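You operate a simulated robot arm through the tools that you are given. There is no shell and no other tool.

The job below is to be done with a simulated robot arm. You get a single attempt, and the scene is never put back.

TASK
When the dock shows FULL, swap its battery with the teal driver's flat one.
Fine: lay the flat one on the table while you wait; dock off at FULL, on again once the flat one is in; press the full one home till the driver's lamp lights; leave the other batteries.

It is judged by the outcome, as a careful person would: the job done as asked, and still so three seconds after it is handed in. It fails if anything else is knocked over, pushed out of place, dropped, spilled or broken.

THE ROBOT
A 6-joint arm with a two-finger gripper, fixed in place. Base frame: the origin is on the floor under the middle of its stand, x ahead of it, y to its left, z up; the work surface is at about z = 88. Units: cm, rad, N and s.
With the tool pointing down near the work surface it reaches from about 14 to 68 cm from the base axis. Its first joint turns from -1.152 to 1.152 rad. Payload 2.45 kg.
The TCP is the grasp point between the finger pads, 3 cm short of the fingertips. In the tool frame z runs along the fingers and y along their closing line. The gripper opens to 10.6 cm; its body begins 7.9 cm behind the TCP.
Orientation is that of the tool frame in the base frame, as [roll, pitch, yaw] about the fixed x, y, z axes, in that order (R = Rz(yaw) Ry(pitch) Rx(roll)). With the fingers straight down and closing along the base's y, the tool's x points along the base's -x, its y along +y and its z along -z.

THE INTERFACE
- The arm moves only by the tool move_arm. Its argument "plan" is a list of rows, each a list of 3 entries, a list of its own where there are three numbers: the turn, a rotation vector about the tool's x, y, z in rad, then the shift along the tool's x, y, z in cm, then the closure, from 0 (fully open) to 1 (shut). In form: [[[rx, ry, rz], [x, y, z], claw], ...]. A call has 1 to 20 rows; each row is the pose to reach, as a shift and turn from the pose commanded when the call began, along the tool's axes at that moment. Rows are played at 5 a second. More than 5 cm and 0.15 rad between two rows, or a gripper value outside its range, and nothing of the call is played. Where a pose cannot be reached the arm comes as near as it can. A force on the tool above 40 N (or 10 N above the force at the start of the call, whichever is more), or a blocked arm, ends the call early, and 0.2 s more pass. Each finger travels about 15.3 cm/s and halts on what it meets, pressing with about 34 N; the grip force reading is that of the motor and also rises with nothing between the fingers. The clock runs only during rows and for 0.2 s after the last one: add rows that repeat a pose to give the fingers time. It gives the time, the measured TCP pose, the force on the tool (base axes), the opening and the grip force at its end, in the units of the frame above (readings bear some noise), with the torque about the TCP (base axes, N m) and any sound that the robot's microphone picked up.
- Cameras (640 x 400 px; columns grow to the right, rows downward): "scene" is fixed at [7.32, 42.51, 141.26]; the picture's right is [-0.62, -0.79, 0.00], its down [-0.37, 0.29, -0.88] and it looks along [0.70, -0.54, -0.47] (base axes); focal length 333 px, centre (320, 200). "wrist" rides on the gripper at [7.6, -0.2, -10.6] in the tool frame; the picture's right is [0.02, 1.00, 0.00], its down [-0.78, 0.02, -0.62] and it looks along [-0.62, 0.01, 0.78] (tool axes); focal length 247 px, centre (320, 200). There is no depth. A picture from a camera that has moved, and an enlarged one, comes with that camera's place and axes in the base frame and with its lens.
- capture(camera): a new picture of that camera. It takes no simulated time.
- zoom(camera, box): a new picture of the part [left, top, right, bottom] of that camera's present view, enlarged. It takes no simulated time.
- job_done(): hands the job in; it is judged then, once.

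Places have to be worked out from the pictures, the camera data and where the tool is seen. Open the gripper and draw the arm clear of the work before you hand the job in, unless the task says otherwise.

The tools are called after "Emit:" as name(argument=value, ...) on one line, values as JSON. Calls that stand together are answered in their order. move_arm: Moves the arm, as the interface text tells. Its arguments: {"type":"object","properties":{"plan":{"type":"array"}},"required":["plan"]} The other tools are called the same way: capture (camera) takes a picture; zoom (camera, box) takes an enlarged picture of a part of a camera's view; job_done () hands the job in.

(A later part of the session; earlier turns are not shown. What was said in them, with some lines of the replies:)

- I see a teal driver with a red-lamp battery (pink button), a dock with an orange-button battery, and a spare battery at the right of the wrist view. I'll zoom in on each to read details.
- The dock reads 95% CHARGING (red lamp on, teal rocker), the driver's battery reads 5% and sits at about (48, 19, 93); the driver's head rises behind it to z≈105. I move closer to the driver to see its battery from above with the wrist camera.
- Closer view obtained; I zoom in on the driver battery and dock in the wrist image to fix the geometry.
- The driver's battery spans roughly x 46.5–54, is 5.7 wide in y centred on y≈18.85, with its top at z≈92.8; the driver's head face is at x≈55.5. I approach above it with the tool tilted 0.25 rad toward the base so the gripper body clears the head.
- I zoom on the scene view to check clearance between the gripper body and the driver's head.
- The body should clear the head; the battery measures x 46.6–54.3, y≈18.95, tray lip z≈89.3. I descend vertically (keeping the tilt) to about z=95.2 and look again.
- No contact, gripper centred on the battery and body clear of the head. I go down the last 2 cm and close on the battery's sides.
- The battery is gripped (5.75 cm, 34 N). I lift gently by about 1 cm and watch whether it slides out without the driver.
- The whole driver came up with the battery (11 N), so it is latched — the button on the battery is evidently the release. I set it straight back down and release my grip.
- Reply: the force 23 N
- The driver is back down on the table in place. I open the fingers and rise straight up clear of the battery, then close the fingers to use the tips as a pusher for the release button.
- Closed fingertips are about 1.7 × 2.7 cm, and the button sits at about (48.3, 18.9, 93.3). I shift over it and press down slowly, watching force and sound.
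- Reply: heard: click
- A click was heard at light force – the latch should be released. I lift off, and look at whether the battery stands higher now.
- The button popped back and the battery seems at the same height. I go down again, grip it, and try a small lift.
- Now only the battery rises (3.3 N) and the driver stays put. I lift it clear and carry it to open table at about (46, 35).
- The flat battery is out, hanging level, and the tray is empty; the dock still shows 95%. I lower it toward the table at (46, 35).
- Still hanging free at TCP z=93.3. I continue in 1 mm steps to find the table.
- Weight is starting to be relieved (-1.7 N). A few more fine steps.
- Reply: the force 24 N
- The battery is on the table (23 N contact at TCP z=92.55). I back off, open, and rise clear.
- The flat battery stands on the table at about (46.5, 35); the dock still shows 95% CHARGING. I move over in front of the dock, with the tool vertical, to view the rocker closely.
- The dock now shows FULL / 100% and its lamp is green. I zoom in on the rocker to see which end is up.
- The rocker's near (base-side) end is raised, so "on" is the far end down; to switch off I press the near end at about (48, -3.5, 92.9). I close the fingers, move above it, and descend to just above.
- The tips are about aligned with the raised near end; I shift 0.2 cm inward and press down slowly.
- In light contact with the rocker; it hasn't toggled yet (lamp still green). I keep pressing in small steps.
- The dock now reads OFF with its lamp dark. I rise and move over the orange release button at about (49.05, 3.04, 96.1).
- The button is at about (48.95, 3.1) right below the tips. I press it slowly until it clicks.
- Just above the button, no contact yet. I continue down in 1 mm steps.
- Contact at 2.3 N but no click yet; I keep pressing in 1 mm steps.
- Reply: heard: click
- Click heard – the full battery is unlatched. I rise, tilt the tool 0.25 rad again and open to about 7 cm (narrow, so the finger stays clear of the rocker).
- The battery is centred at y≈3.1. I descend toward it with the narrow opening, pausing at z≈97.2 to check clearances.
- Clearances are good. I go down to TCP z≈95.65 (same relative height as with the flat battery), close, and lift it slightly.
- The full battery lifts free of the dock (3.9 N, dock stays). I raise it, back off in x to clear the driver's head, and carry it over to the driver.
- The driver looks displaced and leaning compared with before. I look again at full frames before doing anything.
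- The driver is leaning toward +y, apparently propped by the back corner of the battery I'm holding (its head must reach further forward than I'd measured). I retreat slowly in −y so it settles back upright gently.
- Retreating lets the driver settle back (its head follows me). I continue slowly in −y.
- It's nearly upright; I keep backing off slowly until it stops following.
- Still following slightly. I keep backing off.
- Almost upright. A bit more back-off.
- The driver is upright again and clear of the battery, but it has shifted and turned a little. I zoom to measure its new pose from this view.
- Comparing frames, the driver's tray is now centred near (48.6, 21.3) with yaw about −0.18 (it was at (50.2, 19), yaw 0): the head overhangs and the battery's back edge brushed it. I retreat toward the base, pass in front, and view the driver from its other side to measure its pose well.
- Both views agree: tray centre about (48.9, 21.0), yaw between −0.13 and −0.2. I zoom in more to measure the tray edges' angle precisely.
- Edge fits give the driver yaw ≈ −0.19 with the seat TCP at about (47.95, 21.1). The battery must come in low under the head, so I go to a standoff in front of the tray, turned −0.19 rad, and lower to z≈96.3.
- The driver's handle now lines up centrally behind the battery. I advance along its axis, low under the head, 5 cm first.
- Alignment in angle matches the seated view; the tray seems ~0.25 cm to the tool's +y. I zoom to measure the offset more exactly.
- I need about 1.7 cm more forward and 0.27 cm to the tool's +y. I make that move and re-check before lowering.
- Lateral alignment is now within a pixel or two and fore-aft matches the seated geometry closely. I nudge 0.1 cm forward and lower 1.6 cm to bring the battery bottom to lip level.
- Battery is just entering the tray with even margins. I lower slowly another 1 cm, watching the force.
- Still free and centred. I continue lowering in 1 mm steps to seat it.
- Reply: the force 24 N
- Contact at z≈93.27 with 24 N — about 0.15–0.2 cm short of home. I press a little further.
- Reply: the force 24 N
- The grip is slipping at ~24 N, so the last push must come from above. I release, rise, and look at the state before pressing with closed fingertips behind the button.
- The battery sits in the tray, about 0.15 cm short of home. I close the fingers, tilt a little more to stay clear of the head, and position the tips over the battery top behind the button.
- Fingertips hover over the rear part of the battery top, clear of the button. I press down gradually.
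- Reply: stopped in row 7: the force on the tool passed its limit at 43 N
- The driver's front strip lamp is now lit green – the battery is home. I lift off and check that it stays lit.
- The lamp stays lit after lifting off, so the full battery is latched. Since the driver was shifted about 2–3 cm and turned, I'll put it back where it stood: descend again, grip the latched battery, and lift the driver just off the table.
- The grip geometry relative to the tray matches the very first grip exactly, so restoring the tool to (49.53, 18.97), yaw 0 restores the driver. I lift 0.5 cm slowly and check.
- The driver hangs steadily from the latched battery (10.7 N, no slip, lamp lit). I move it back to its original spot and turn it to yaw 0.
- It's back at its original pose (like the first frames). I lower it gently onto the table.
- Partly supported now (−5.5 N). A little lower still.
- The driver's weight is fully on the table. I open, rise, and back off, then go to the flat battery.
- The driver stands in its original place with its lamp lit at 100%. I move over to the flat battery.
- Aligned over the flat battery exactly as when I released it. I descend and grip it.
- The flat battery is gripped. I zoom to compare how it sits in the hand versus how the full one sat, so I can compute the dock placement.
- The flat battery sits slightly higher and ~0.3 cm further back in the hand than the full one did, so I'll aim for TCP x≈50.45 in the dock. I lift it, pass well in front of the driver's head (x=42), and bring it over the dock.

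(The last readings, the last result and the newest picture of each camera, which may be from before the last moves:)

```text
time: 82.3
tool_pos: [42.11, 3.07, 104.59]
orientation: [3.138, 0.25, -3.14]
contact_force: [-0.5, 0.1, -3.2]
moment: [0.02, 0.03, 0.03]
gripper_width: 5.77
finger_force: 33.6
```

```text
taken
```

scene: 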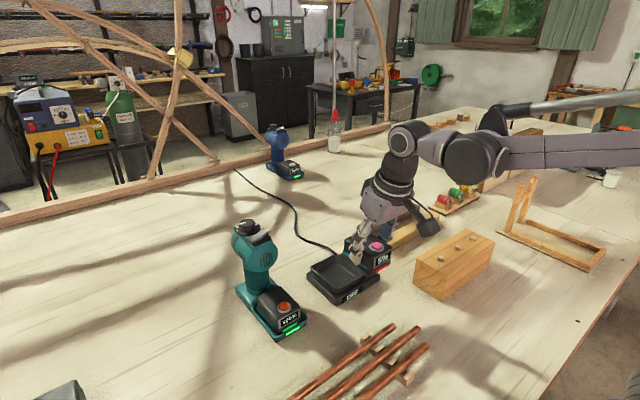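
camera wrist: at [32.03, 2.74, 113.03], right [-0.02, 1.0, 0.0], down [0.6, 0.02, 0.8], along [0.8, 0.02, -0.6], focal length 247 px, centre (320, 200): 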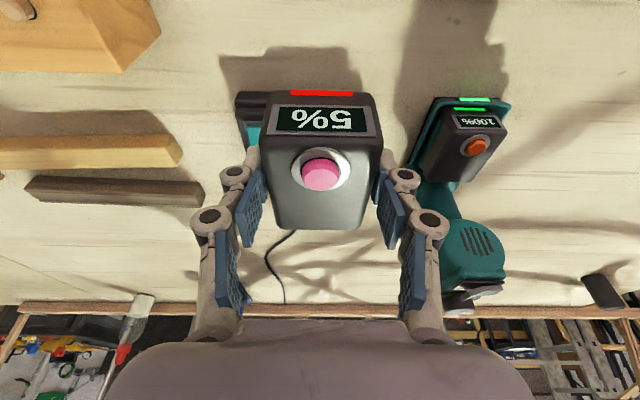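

The driver is undisturbed. I move forward over the dock tray and lower to about 2 cm above the lip.

Emit:
move_arm(plan=[[[0, 0, 0], [-2.0, 0, 0.52], 0.6], [[0, 0, 0], [-4.0, 0, 1.03], 0.6], [[0, 0, 0], [-6.0, 0, 1.55], 0.6], [[0, 0, 0], [-8.04, 0, 2.07], 0.6], [[0, 0, 0], [-7.54, 0, 4.01], 0.6], [[0, 0, 0], [-7.04, 0, 5.94], 0.6], [[0, 0, 0], [-6.54, 0, 7.88], 0.6], [[0, 0, 0], [-6.54, 0, 7.88], 0.6]])

Emit:
capture(camera="wrist")

Emit:
zoom(camera="wrist", box=[240, 20, 400, 150])

Emit:
zoom(camera="scene", box=[290, 200, 410, 310])

```text
time: 84.1
tool_pos: [50.38, 2.99, 98.29]
orientation: [3.141, 0.25, -3.141]
contact_force: [0.2, -0.8, -3.7]
moment: [-0.01, 0.04, 0.03]
gripper_width: 5.78
finger_force: 33.9
```

```text
taken
camera wrist: at [40.32, 2.81, 106.88], right [-0.02, 1.0, 0.0], down [0.6, 0.02, 0.8], along [0.8, 0.02, -0.61], focal length 247 px, centre (320, 200)
```

wrist: 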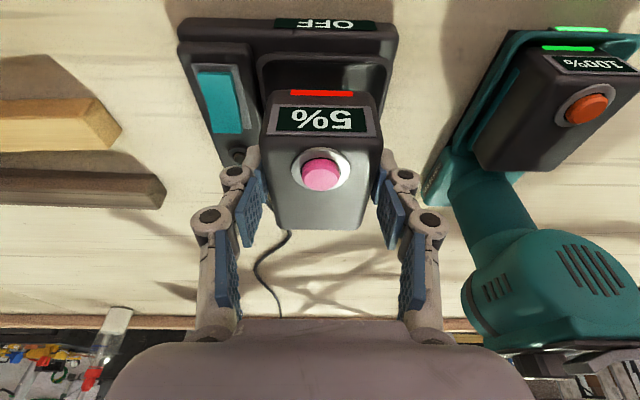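

```text
3.08 times, centred on (320, 85) of wrist
camera zoom: at [40.32, 2.81, 106.88], right [-0.02, 1.0, 0.0], down [0.6, 0.02, 0.8], along [0.8, 0.02, -0.61], focal length 760 px, centre (320, 554)
```

zoom: 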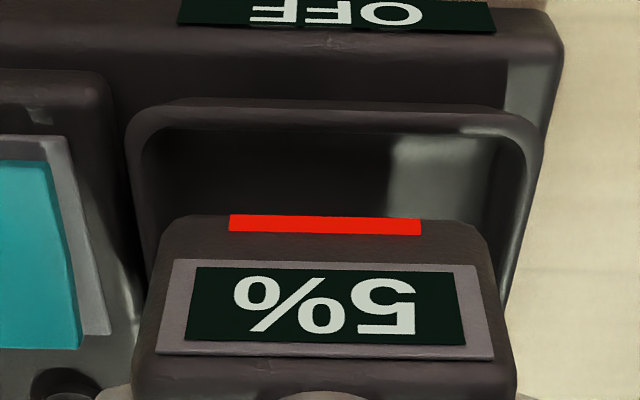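

```text
3.64 times, centred on (350, 255) of scene
camera zoom: at [7.33, 42.51, 141.26], right [-0.62, -0.79, 0.0], down [-0.37, 0.29, -0.88], along [0.7, -0.54, -0.47], focal length 1212 px, centre (211, 0)
```

zoom: 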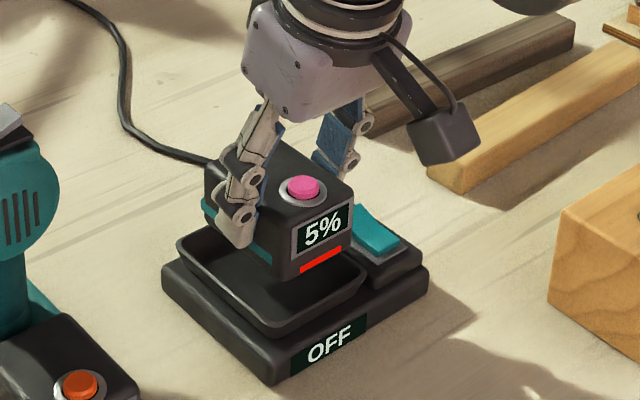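

Tray is ~0.1 cm to +y and the battery should go ~0.4 cm further forward. I adjust and lower to just above the lip for another check.

Emit:
move_arm(plan=[[[0, 0, 0], [-0.2, 0.1, 0.05], 0.6], [[0, 0, 0], [-0.39, 0.1, 0.1], 0.6], [[0, 0, 0], [-0.26, 0.1, 0.58], 0.6], [[0, 0, 0], [-0.14, 0.1, 1.07], 0.6], [[0, 0, 0], [-0.01, 0.1, 1.55], 0.6], [[0, 0, 0], [-0.01, 0.1, 1.55], 0.6]])

Emit:
capture(camera="wrist")

Emit:
zoom(camera="wrist", box=[240, 20, 400, 150])

Emit:
zoom(camera="scene", box=[290, 200, 410, 310])

```text
time: 85.5
tool_pos: [50.73, 3.27, 96.88]
orientation: [3.141, 0.251, -3.139]
contact_force: [0.5, 0.1, -3.9]
moment: [0.03, 0.01, 0.02]
gripper_width: 5.75
finger_force: 33.8
```

```text
taken
camera wrist: at [40.61, 3.04, 105.4], right [-0.02, 1.0, 0.0], down [0.6, 0.02, 0.8], along [0.8, 0.02, -0.61], focal length 247 px, centre (320, 200)
```

wrist: 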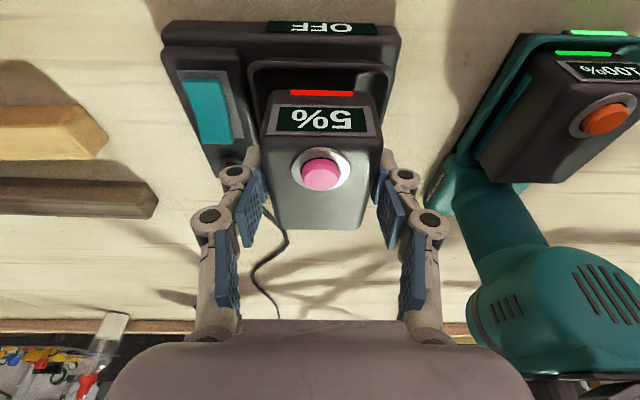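

```text
3.08 times, centred on (320, 85) of wrist
camera zoom: at [40.61, 3.04, 105.4], right [-0.02, 1.0, 0.0], down [0.6, 0.02, 0.8], along [0.8, 0.02, -0.61], focal length 760 px, centre (320, 554)
```

zoom: 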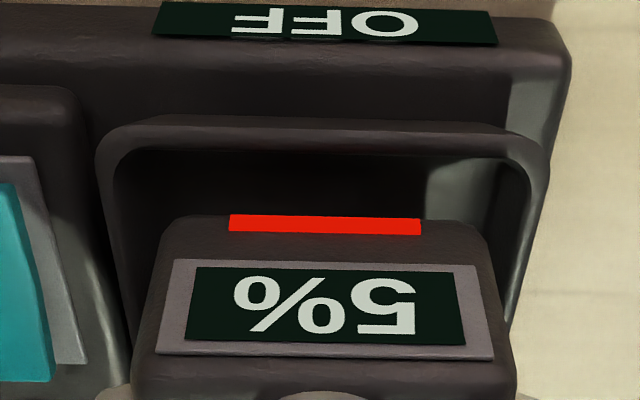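

```text
3.64 times, centred on (350, 255) of scene
camera zoom: at [7.33, 42.51, 141.26], right [-0.62, -0.79, 0.0], down [-0.37, 0.29, -0.88], along [0.7, -0.54, -0.47], focal length 1212 px, centre (211, 0)
```

zoom: 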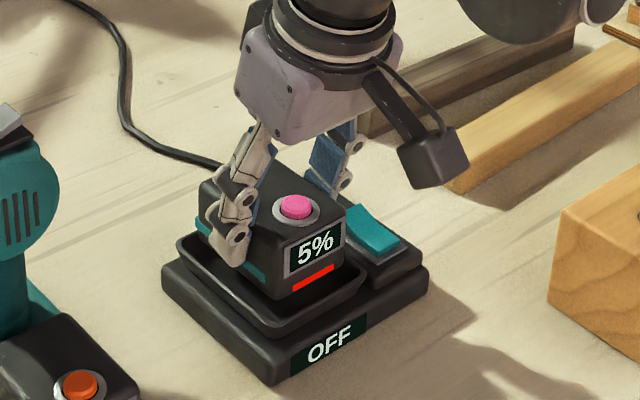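

Fore-aft is on target; laterally the battery is ~0.08 cm too far +y. I correct that and lower 1 cm more.

Emit:
move_arm(plan=[[[0, 0, 0], [0.05, -0.08, 0.19], 0.6], [[0, 0, 0], [0.1, -0.08, 0.39], 0.6], [[0, 0, 0], [0.15, -0.08, 0.58], 0.6], [[0, 0, 0], [0.2, -0.08, 0.78], 0.6], [[0, 0, 0], [0.25, -0.08, 0.97], 0.6]])

Emit:
zoom(camera="wrist", box=[240, 20, 400, 150])

Emit:
zoom(camera="scene", box=[290, 200, 410, 310])

```text
time: 86.7
tool_pos: [50.59, 3.24, 96.08]
orientation: [3.141, 0.25, -3.141]
contact_force: [-0.8, 0.4, -1.9]
moment: [-0.04, 0.0, -0.01]
gripper_width: 5.77
finger_force: 33.9
```

```text
3.08 times, centred on (320, 85) of wrist
camera zoom: at [40.6, 2.98, 104.48], right [-0.02, 1.0, 0.0], down [0.6, 0.02, 0.8], along [0.8, 0.02, -0.61], focal length 760 px, centre (320, 554)
```

zoom: 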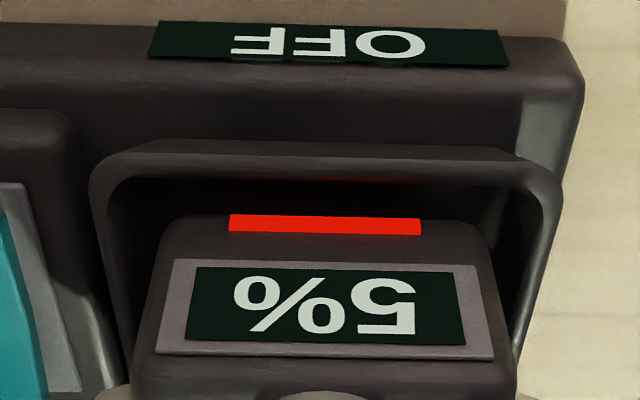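

```text
3.64 times, centred on (350, 255) of scene
camera zoom: at [7.33, 42.51, 141.26], right [-0.62, -0.79, 0.0], down [-0.37, 0.29, -0.88], along [0.7, -0.54, -0.47], focal length 1212 px, centre (211, 0)
```

zoom: 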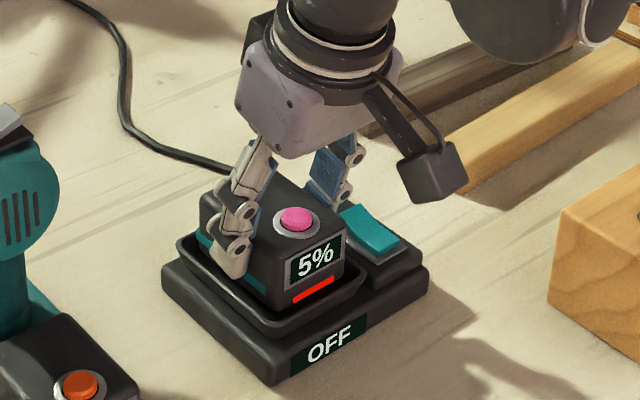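

Well centred now. I lower on in 1 mm steps to seat it.

Emit:
move_arm(plan=[[[0, 0, 0], [0.025, 0, 0.097], 0.6], [[0, 0, 0], [0.05, 0, 0.194], 0.6], [[0, 0, 0], [0.075, 0, 0.29], 0.6], [[0, 0, 0], [0.1, 0, 0.387], 0.6], [[0, 0, 0], [0.1, 0, 0.387], 0.6]])

Emit:
zoom(camera="wrist", box=[240, 20, 400, 150])

```text
time: 87.9
tool_pos: [50.67, 3.14, 95.66]
orientation: [3.141, 0.25, -3.14]
contact_force: [0.1, -0.5, -3.0]
moment: [-0.02, 0.03, -0.01]
gripper_width: 5.76
finger_force: 33.9
```

```text
3.08 times, centred on (320, 85) of wrist
camera zoom: at [40.62, 2.96, 104.0], right [-0.02, 1.0, 0.0], down [0.6, 0.02, 0.8], along [0.8, 0.02, -0.61], focal length 760 px, centre (320, 554)
```

zoom: 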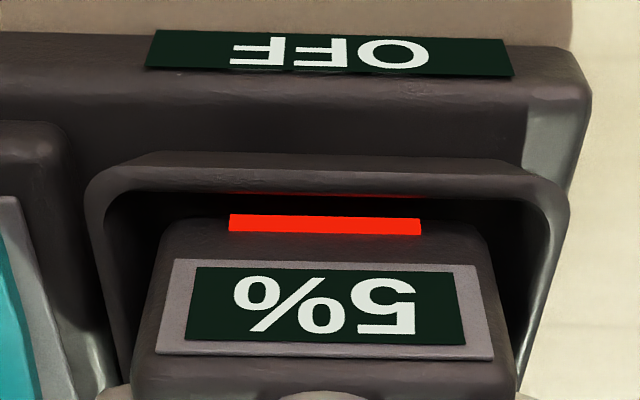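

Still hanging free at 95.66. I continue down a few more millimetres.

Emit:
move_arm(plan=[[[0, 0, 0], [0.0125, 0, 0.048], 0.6], [[0, 0, 0], [0.025, 0, 0.097], 0.6], [[0, 0, 0], [0.05, 0, 0.194], 0.6], [[0, 0, 0], [0.0625, 0, 0.242], 0.6], [[0, 0, 0], [0.075, 0, 0.29], 0.6]])

Emit:
zoom(camera="wrist", box=[240, 20, 400, 150])

```text
time: 89.1
tool_pos: [50.71, 3.19, 95.11]
orientation: [3.14, 0.252, -3.14]
contact_force: [-1.8, -1.3, 5.3]
moment: [0.26, -0.04, 0.06]
gripper_width: 5.77
finger_force: 34.0
```

```text
3.08 times, centred on (320, 85) of wrist
camera zoom: at [40.69, 3.06, 103.66], right [-0.02, 1.0, 0.0], down [0.6, 0.02, 0.8], along [0.8, 0.02, -0.6], focal length 760 px, centre (320, 554)
```

zoom: 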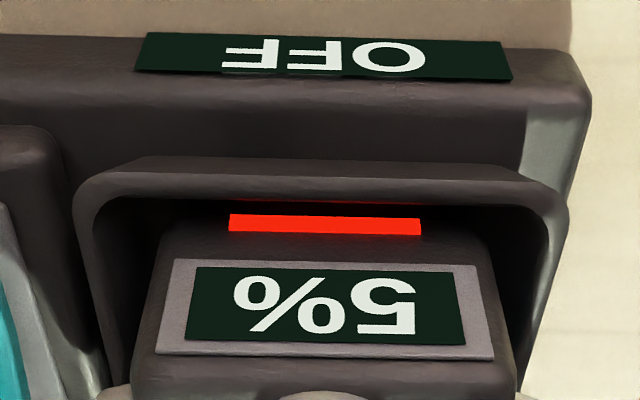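

Contact begins (5 N) at z≈95.1. I press on a little more within the grip's limit.

Emit:
move_arm(plan=[[[0, 0, 0], [0.0125, 0, 0.048], 0.6], [[0, 0, 0], [0.025, 0, 0.097], 0.6], [[0, 0, 0], [0.0375, 0, 0.145], 0.6]])

Emit:
zoom(camera="wrist", box=[240, 20, 400, 150])

Emit:
zoom(camera="scene", box=[290, 200, 410, 310])

```text
time: 89.9
tool_pos: [50.78, 3.24, 95.15]
orientation: [3.14, 0.251, -3.14]
contact_force: [1.0, 4.4, 22.7]
moment: [0.15, -0.04, -0.01]
gripper_width: 5.8
finger_force: 34.6
```

```text
3.08 times, centred on (320, 85) of wrist
camera zoom: at [40.66, 3.03, 103.61], right [-0.02, 1.0, 0.0], down [0.6, 0.02, 0.8], along [0.8, 0.02, -0.6], focal length 760 px, centre (320, 554)
```

zoom: 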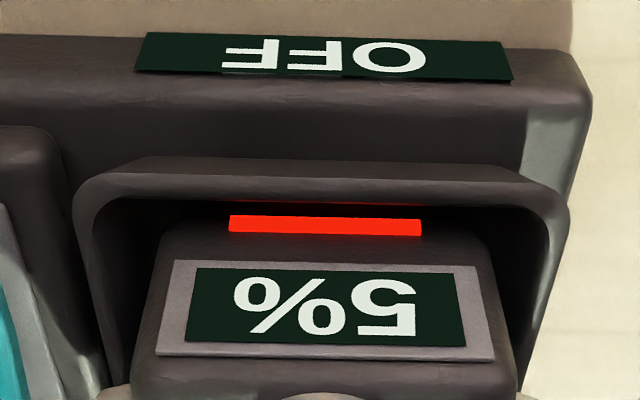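

```text
3.64 times, centred on (350, 255) of scene
camera zoom: at [7.28, 42.51, 141.26], right [-0.62, -0.79, 0.0], down [-0.37, 0.29, -0.88], along [0.7, -0.54, -0.47], focal length 1212 px, centre (211, 0)
```

zoom: 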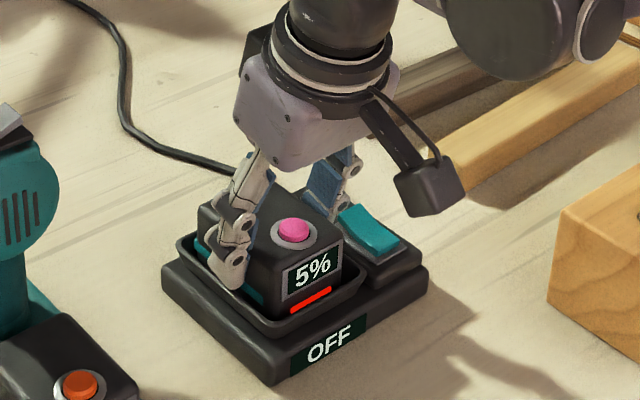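

It's at rest in the dock tray (23 N). I release with a narrow opening (to stay clear of the rocker), rise, and compare with the earlier seated view.

Emit:
move_arm(plan=[[[0, 0, 0], [-0.025, 0, -0.097], 0.6], [[0, 0, 0], [-0.025, 0, -0.097], 0.45], [[0, 0, 0], [-0.025, 0, -0.097], 0.34], [[0, 0, 0], [-0.25, 0, -0.97], 0.34], [[0, 0, 0], [-0.75, 0, -2.9], 0.34], [[0, 0, 0], [-1.37, 0, -5.33], 0.34], [[0, 0, 0], [-2.37, 0, -9.2], 0.34]])

Emit:
capture(camera="wrist")

Emit:
zoom(camera="wrist", box=[220, 0, 420, 180])

Emit:
zoom(camera="scene", box=[290, 200, 410, 310])

```text
time: 91.5
tool_pos: [50.68, 3.38, 104.82]
orientation: [3.14, 0.25, -3.139]
contact_force: [-0.4, -0.4, 0.3]
moment: [-0.01, -0.01, 0.03]
gripper_width: 6.99
finger_force: 0.1
```

```text
taken
camera wrist: at [40.54, 3.24, 113.26], right [-0.02, 1.0, 0.0], down [0.6, 0.02, 0.8], along [0.8, 0.02, -0.61], focal length 247 px, centre (320, 200)
```

wrist: 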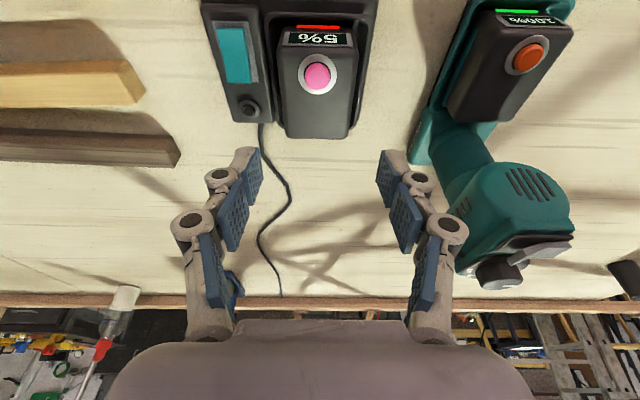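

```text
2.22 times, centred on (320, 90) of wrist
camera zoom: at [40.54, 3.24, 113.26], right [-0.02, 1.0, 0.0], down [0.6, 0.02, 0.8], along [0.8, 0.02, -0.61], focal length 549 px, centre (320, 444)
```

zoom: 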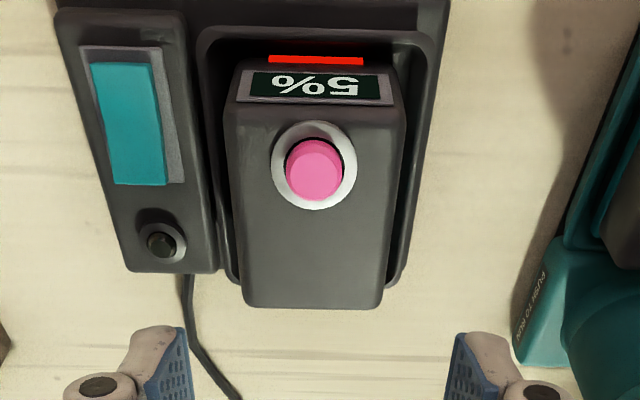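

```text
3.64 times, centred on (350, 255) of scene
camera zoom: at [7.32, 42.51, 141.26], right [-0.62, -0.79, 0.0], down [-0.37, 0.29, -0.88], along [0.7, -0.54, -0.47], focal length 1212 px, centre (211, 0)
```

zoom: 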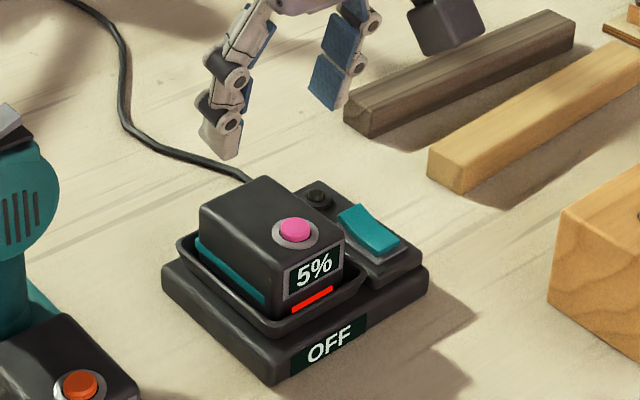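

The flat battery sits in the dock in exactly the same place the full one did. I'll now press it home from above: closed fingertips, tool vertical, over the battery's rear top, clear of the button.

Emit:
move_arm(plan=[[[0, 0.06, 0], [-0.3, -0.05, 0.08], 0.6], [[0, 0.13, 0], [-0.6, -0.1, 0.15], 1], [[0, 0.2, 0], [-0.9, -0.15, 0.22], 1], [[0, 0.25, 0], [-1.16, -0.19, 0.3], 1], [[0, 0.25, 0], [-0.66, -0.19, 2.24], 1], [[0, 0.25, 0], [-0.16, -0.19, 4.17], 1], [[0, 0.25, 0], [0.14, -0.19, 5.34], 1], [[0, 0.25, 0], [0.14, -0.19, 5.34], 1]])

Emit:
capture(camera="wrist")

Emit:
zoom(camera="scene", box=[290, 200, 410, 310])

```text
time: 93.3
tool_pos: [51.97, 3.0, 99.38]
orientation: [3.14, -0.002, -3.139]
contact_force: [-0.5, 0.8, -0.3]
moment: [0.01, 0.0, -0.02]
gripper_width: 0.04
finger_force: 29.2
```

```text
taken
camera wrist: at [44.18, 2.79, 110.1], right [-0.02, 1.0, 0.0], down [0.78, 0.02, 0.62], along [0.62, 0.02, -0.78], focal length 247 px, centre (320, 200)
```

wrist: 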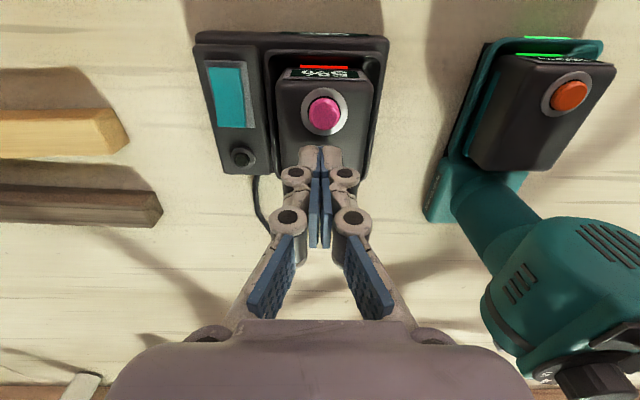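

```text
3.64 times, centred on (350, 255) of scene
camera zoom: at [7.32, 42.51, 141.26], right [-0.62, -0.79, 0.0], down [-0.37, 0.29, -0.88], along [0.7, -0.54, -0.47], focal length 1212 px, centre (211, 0)
```

zoom: 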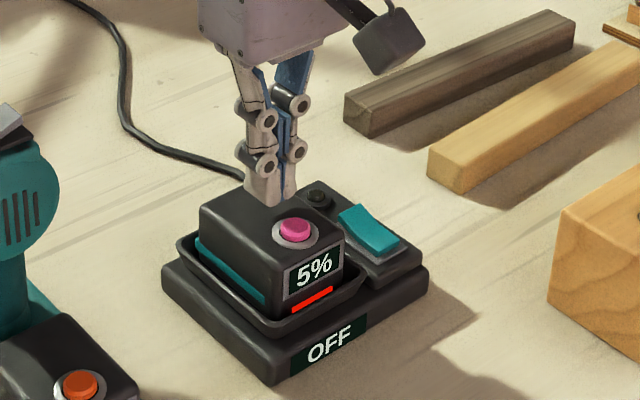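

Tips are over the rear of the battery top, away from the button. I press down gradually.

Emit:
move_arm(plan=[[[0, 0, 0], [0, 0.08, 0.5], 1], [[0, 0, 0], [0, 0.08, 0.8], 1], [[0, 0, 0], [0, 0.08, 0.95], 1], [[0, 0, 0], [0, 0.08, 1.05], 1], [[0, 0, 0], [0, 0.08, 1.15], 1], [[0, 0, 0], [0, 0.08, 1.25], 1], [[0, 0, 0], [0, 0.08, 1.35], 1], [[0, 0, 0], [0, 0.08, 1.45], 1], [[0, 0, 0], [0, 0.08, 1.55], 1]])

Emit:
zoom(camera="scene", box=[290, 200, 410, 310])

Emit:
capture(camera="wrist")

```text
time: 95.3
tool_pos: [51.93, 2.96, 97.98]
orientation: [3.14, 0.003, -3.139]
contact_force: [5.6, 1.4, 40.9]
moment: [0.06, -0.13, -0.08]
gripper_width: 0.61
finger_force: 28.6
```

```text
3.64 times, centred on (350, 255) of scene
camera zoom: at [7.27, 42.51, 141.26], right [-0.62, -0.79, 0.0], down [-0.37, 0.29, -0.88], along [0.7, -0.54, -0.47], focal length 1212 px, centre (211, 0)
```

zoom: 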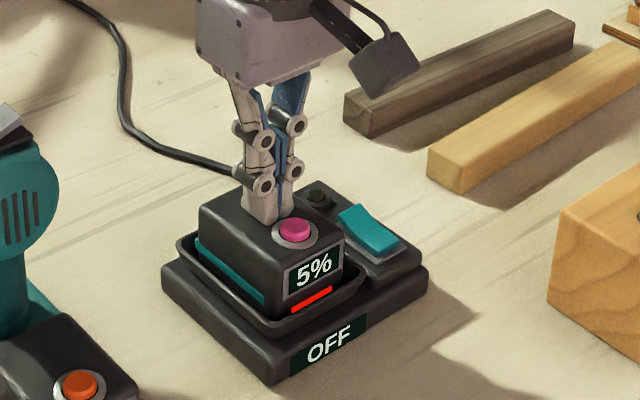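

```text
taken
camera wrist: at [44.22, 2.89, 108.7], right [-0.02, 1.0, 0.0], down [0.78, 0.02, 0.62], along [0.62, 0.02, -0.78], focal length 247 px, centre (320, 200)
```

wrist: 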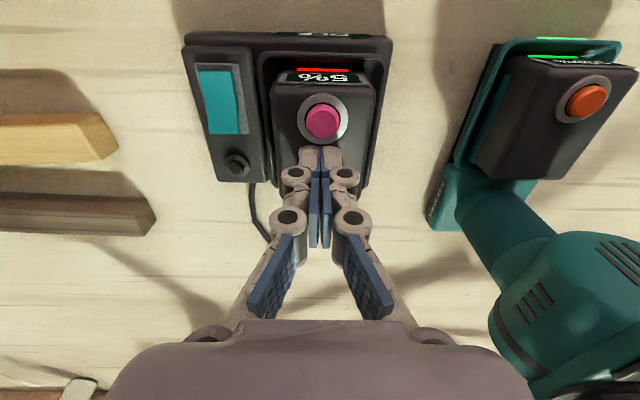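

The battery is pressed home (top at z≈95.0, matching the full one's seated height). I rise and move over the rocker's raised far end at about (50.7, −3.5).

Emit:
move_arm(plan=[[[0, 0, 0], [0, 0, -0.5], 1], [[0, 0, 0], [0, 0, -2], 1], [[0, 0, 0], [0, 0, -4], 1], [[0, 0, 0], [0.4, -2.2, -4], 1], [[0, 0, 0], [0.8, -4.4, -4], 1], [[0, 0, 0], [1.25, -6.5, -4], 1], [[0, 0, 0], [1.25, -6.5, -2], 1], [[0, 0, 0], [1.25, -6.5, 0.2], 1], [[0, 0, 0], [1.25, -6.5, 0.9], 1], [[0, 0, 0], [1.25, -6.5, 0.9], 1]])

Emit:
capture(camera="wrist")

Emit:
zoom(camera="scene", box=[310, 220, 410, 300])

```text
time: 97.5
tool_pos: [50.81, -3.46, 97.12]
orientation: [3.14, 0.001, -3.14]
contact_force: [-0.5, 0.0, -0.2]
moment: [0.03, 0.03, -0.02]
gripper_width: 0.02
finger_force: 28.7
```

```text
taken
camera wrist: at [43.02, -3.6, 107.77], right [-0.02, 1.0, 0.0], down [0.78, 0.02, 0.62], along [0.62, 0.02, -0.78], focal length 247 px, centre (320, 200)
```

wrist: 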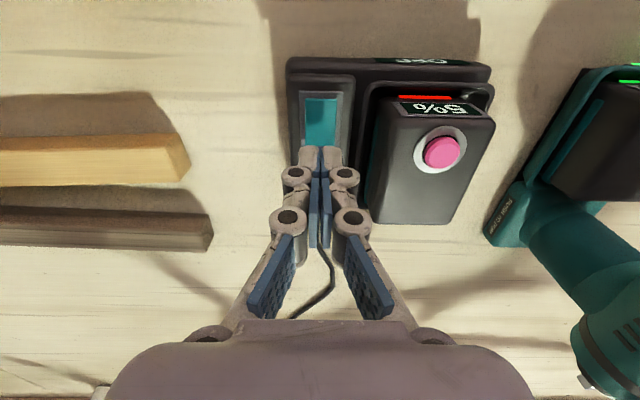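

```text
5.00 times, centred on (360, 260) of scene
camera zoom: at [7.32, 42.51, 141.26], right [-0.62, -0.79, 0.0], down [-0.37, 0.29, -0.88], along [0.7, -0.54, -0.47], focal length 1666 px, centre (120, -100)
```

zoom: 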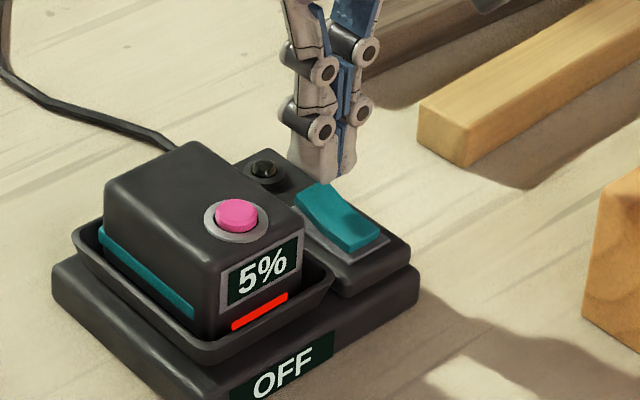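

Aligned over the raised far end of the rocker. I press it down slowly to switch the dock on.

Emit:
move_arm(plan=[[[0, 0, 0], [0, 0, 0.6], 1], [[0, 0, 0], [0, 0, 1.0], 1], [[0, 0, 0], [0, 0, 1.25], 1], [[0, 0, 0], [0, 0, 1.4], 1], [[0, 0, 0], [0, 0, 1.55], 1], [[0, 0, 0], [0, 0, 1.7], 1], [[0, 0, 0], [0, 0, 1.85], 1]])

Emit:
zoom(camera="scene", box=[310, 220, 410, 300])

```text
time: 99.1
tool_pos: [50.68, -3.26, 95.17]
orientation: [3.139, 0.0, -3.139]
contact_force: [0.4, -0.6, 0.1]
moment: [-0.01, 0.03, 0.01]
gripper_width: 0.01
finger_force: 28.4
```

```text
5.00 times, centred on (360, 260) of scene
camera zoom: at [7.32, 42.51, 141.26], right [-0.62, -0.79, 0.0], down [-0.37, 0.29, -0.88], along [0.7, -0.54, -0.47], focal length 1666 px, centre (120, -100)
```

zoom: 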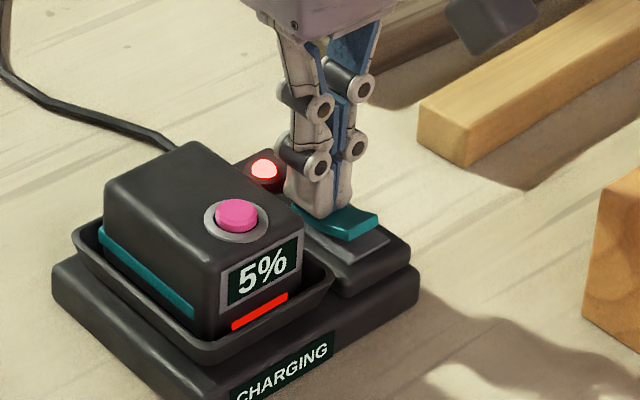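

The dock is on and reads CHARGING with its red lamp lit. I rise straight up, draw clear and open the gripper.

Emit:
move_arm(plan=[[[0, 0, 0], [0, 0, -0.5], 1], [[0, 0, 0], [0, 0, -2.5], 1], [[0, 0, 0], [0, 0, -5.5], 1], [[0, 0, 0], [0, 0, -9], 1], [[0, 0, 0], [1.5, 1, -12.5], 0.8], [[0, 0, 0], [3.5, 3, -16], 0.5], [[0, 0, 0], [6, 5.5, -19.5], 0.2], [[0, 0, 0], [8, 8, -22.5], 0], [[0, 0, 0], [8.3, 10, -25], 0], [[0, 0, 0], [8.3, 10, -25], 0]])

Emit:
capture(camera="wrist")

Emit:
capture(camera="scene")

Emit:
zoom(camera="scene", box=[220, 200, 400, 350])

```text
time: 101.3
tool_pos: [42.35, 6.77, 119.96]
orientation: [3.14, 0.0, -3.14]
contact_force: [0.2, 0.0, 0.0]
moment: [-0.02, 0.0, 0.0]
gripper_width: 10.59
finger_force: 0.1
```

```text
taken
camera wrist: at [34.7, 6.56, 130.67], right [-0.02, 1.0, 0.0], down [0.78, 0.02, 0.62], along [0.62, 0.02, -0.78], focal length 247 px, centre (320, 200)
```

wrist: 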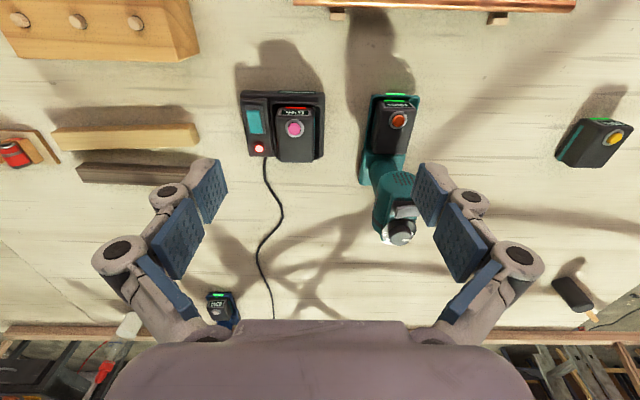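

```text
taken
```

scene: 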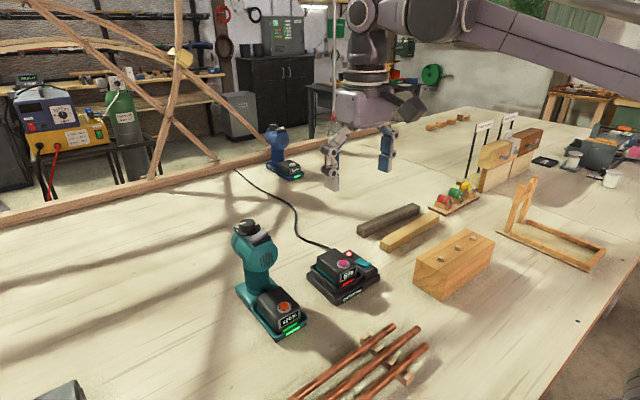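

```text
2.67 times, centred on (310, 275) of scene
camera zoom: at [7.32, 42.51, 141.26], right [-0.62, -0.79, 0.0], down [-0.37, 0.29, -0.88], along [0.7, -0.54, -0.47], focal length 889 px, centre (347, 0)
```

zoom: 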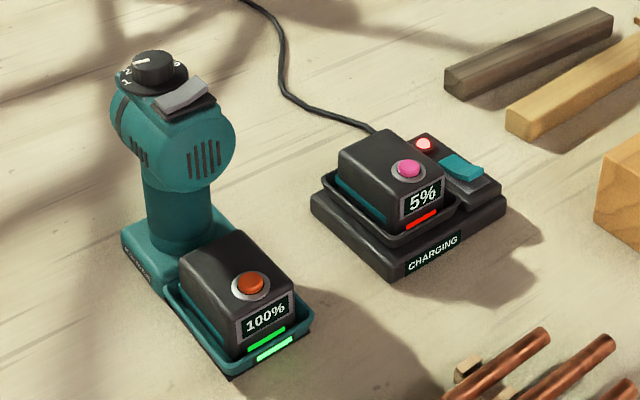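

Everything checks out in the last pictures. The driver stands where it started with the 100% battery and its lamp lit. The dock holds the 5% battery and reads CHARGING, and the other batteries and objects haven't moved. The arm is clear with the gripper open, so I hand the job in.

Emit:
job_done()

```text
The job is handed in.
```

The swap is done. The teal driver now holds the 100% battery with its lamp lit, and the dock holds the flat 5% battery and reads CHARGING. I switched the dock off once it showed FULL and back on after the flat battery was pressed in.

Two things went wrong along the way:

- **First pull lifted the driver:** I tried to pull the flat battery out before pressing its release button, so the driver came up about 1 cm with it. I set it straight back down.
- **Driver knocked and shifted:** While I was carrying the batteries, the driver was shifted a few centimetres and turned slightly. At one point it was leaning against the full battery I was holding. I eased back until it stood upright. Once the full battery was latched in, I lifted the driver back to its original spot and angle, to within about 2 mm by my readings.

In the final pictures, nothing was knocked over or dropped. The other batteries and tools are where they were, and the arm is clear with the gripper open.
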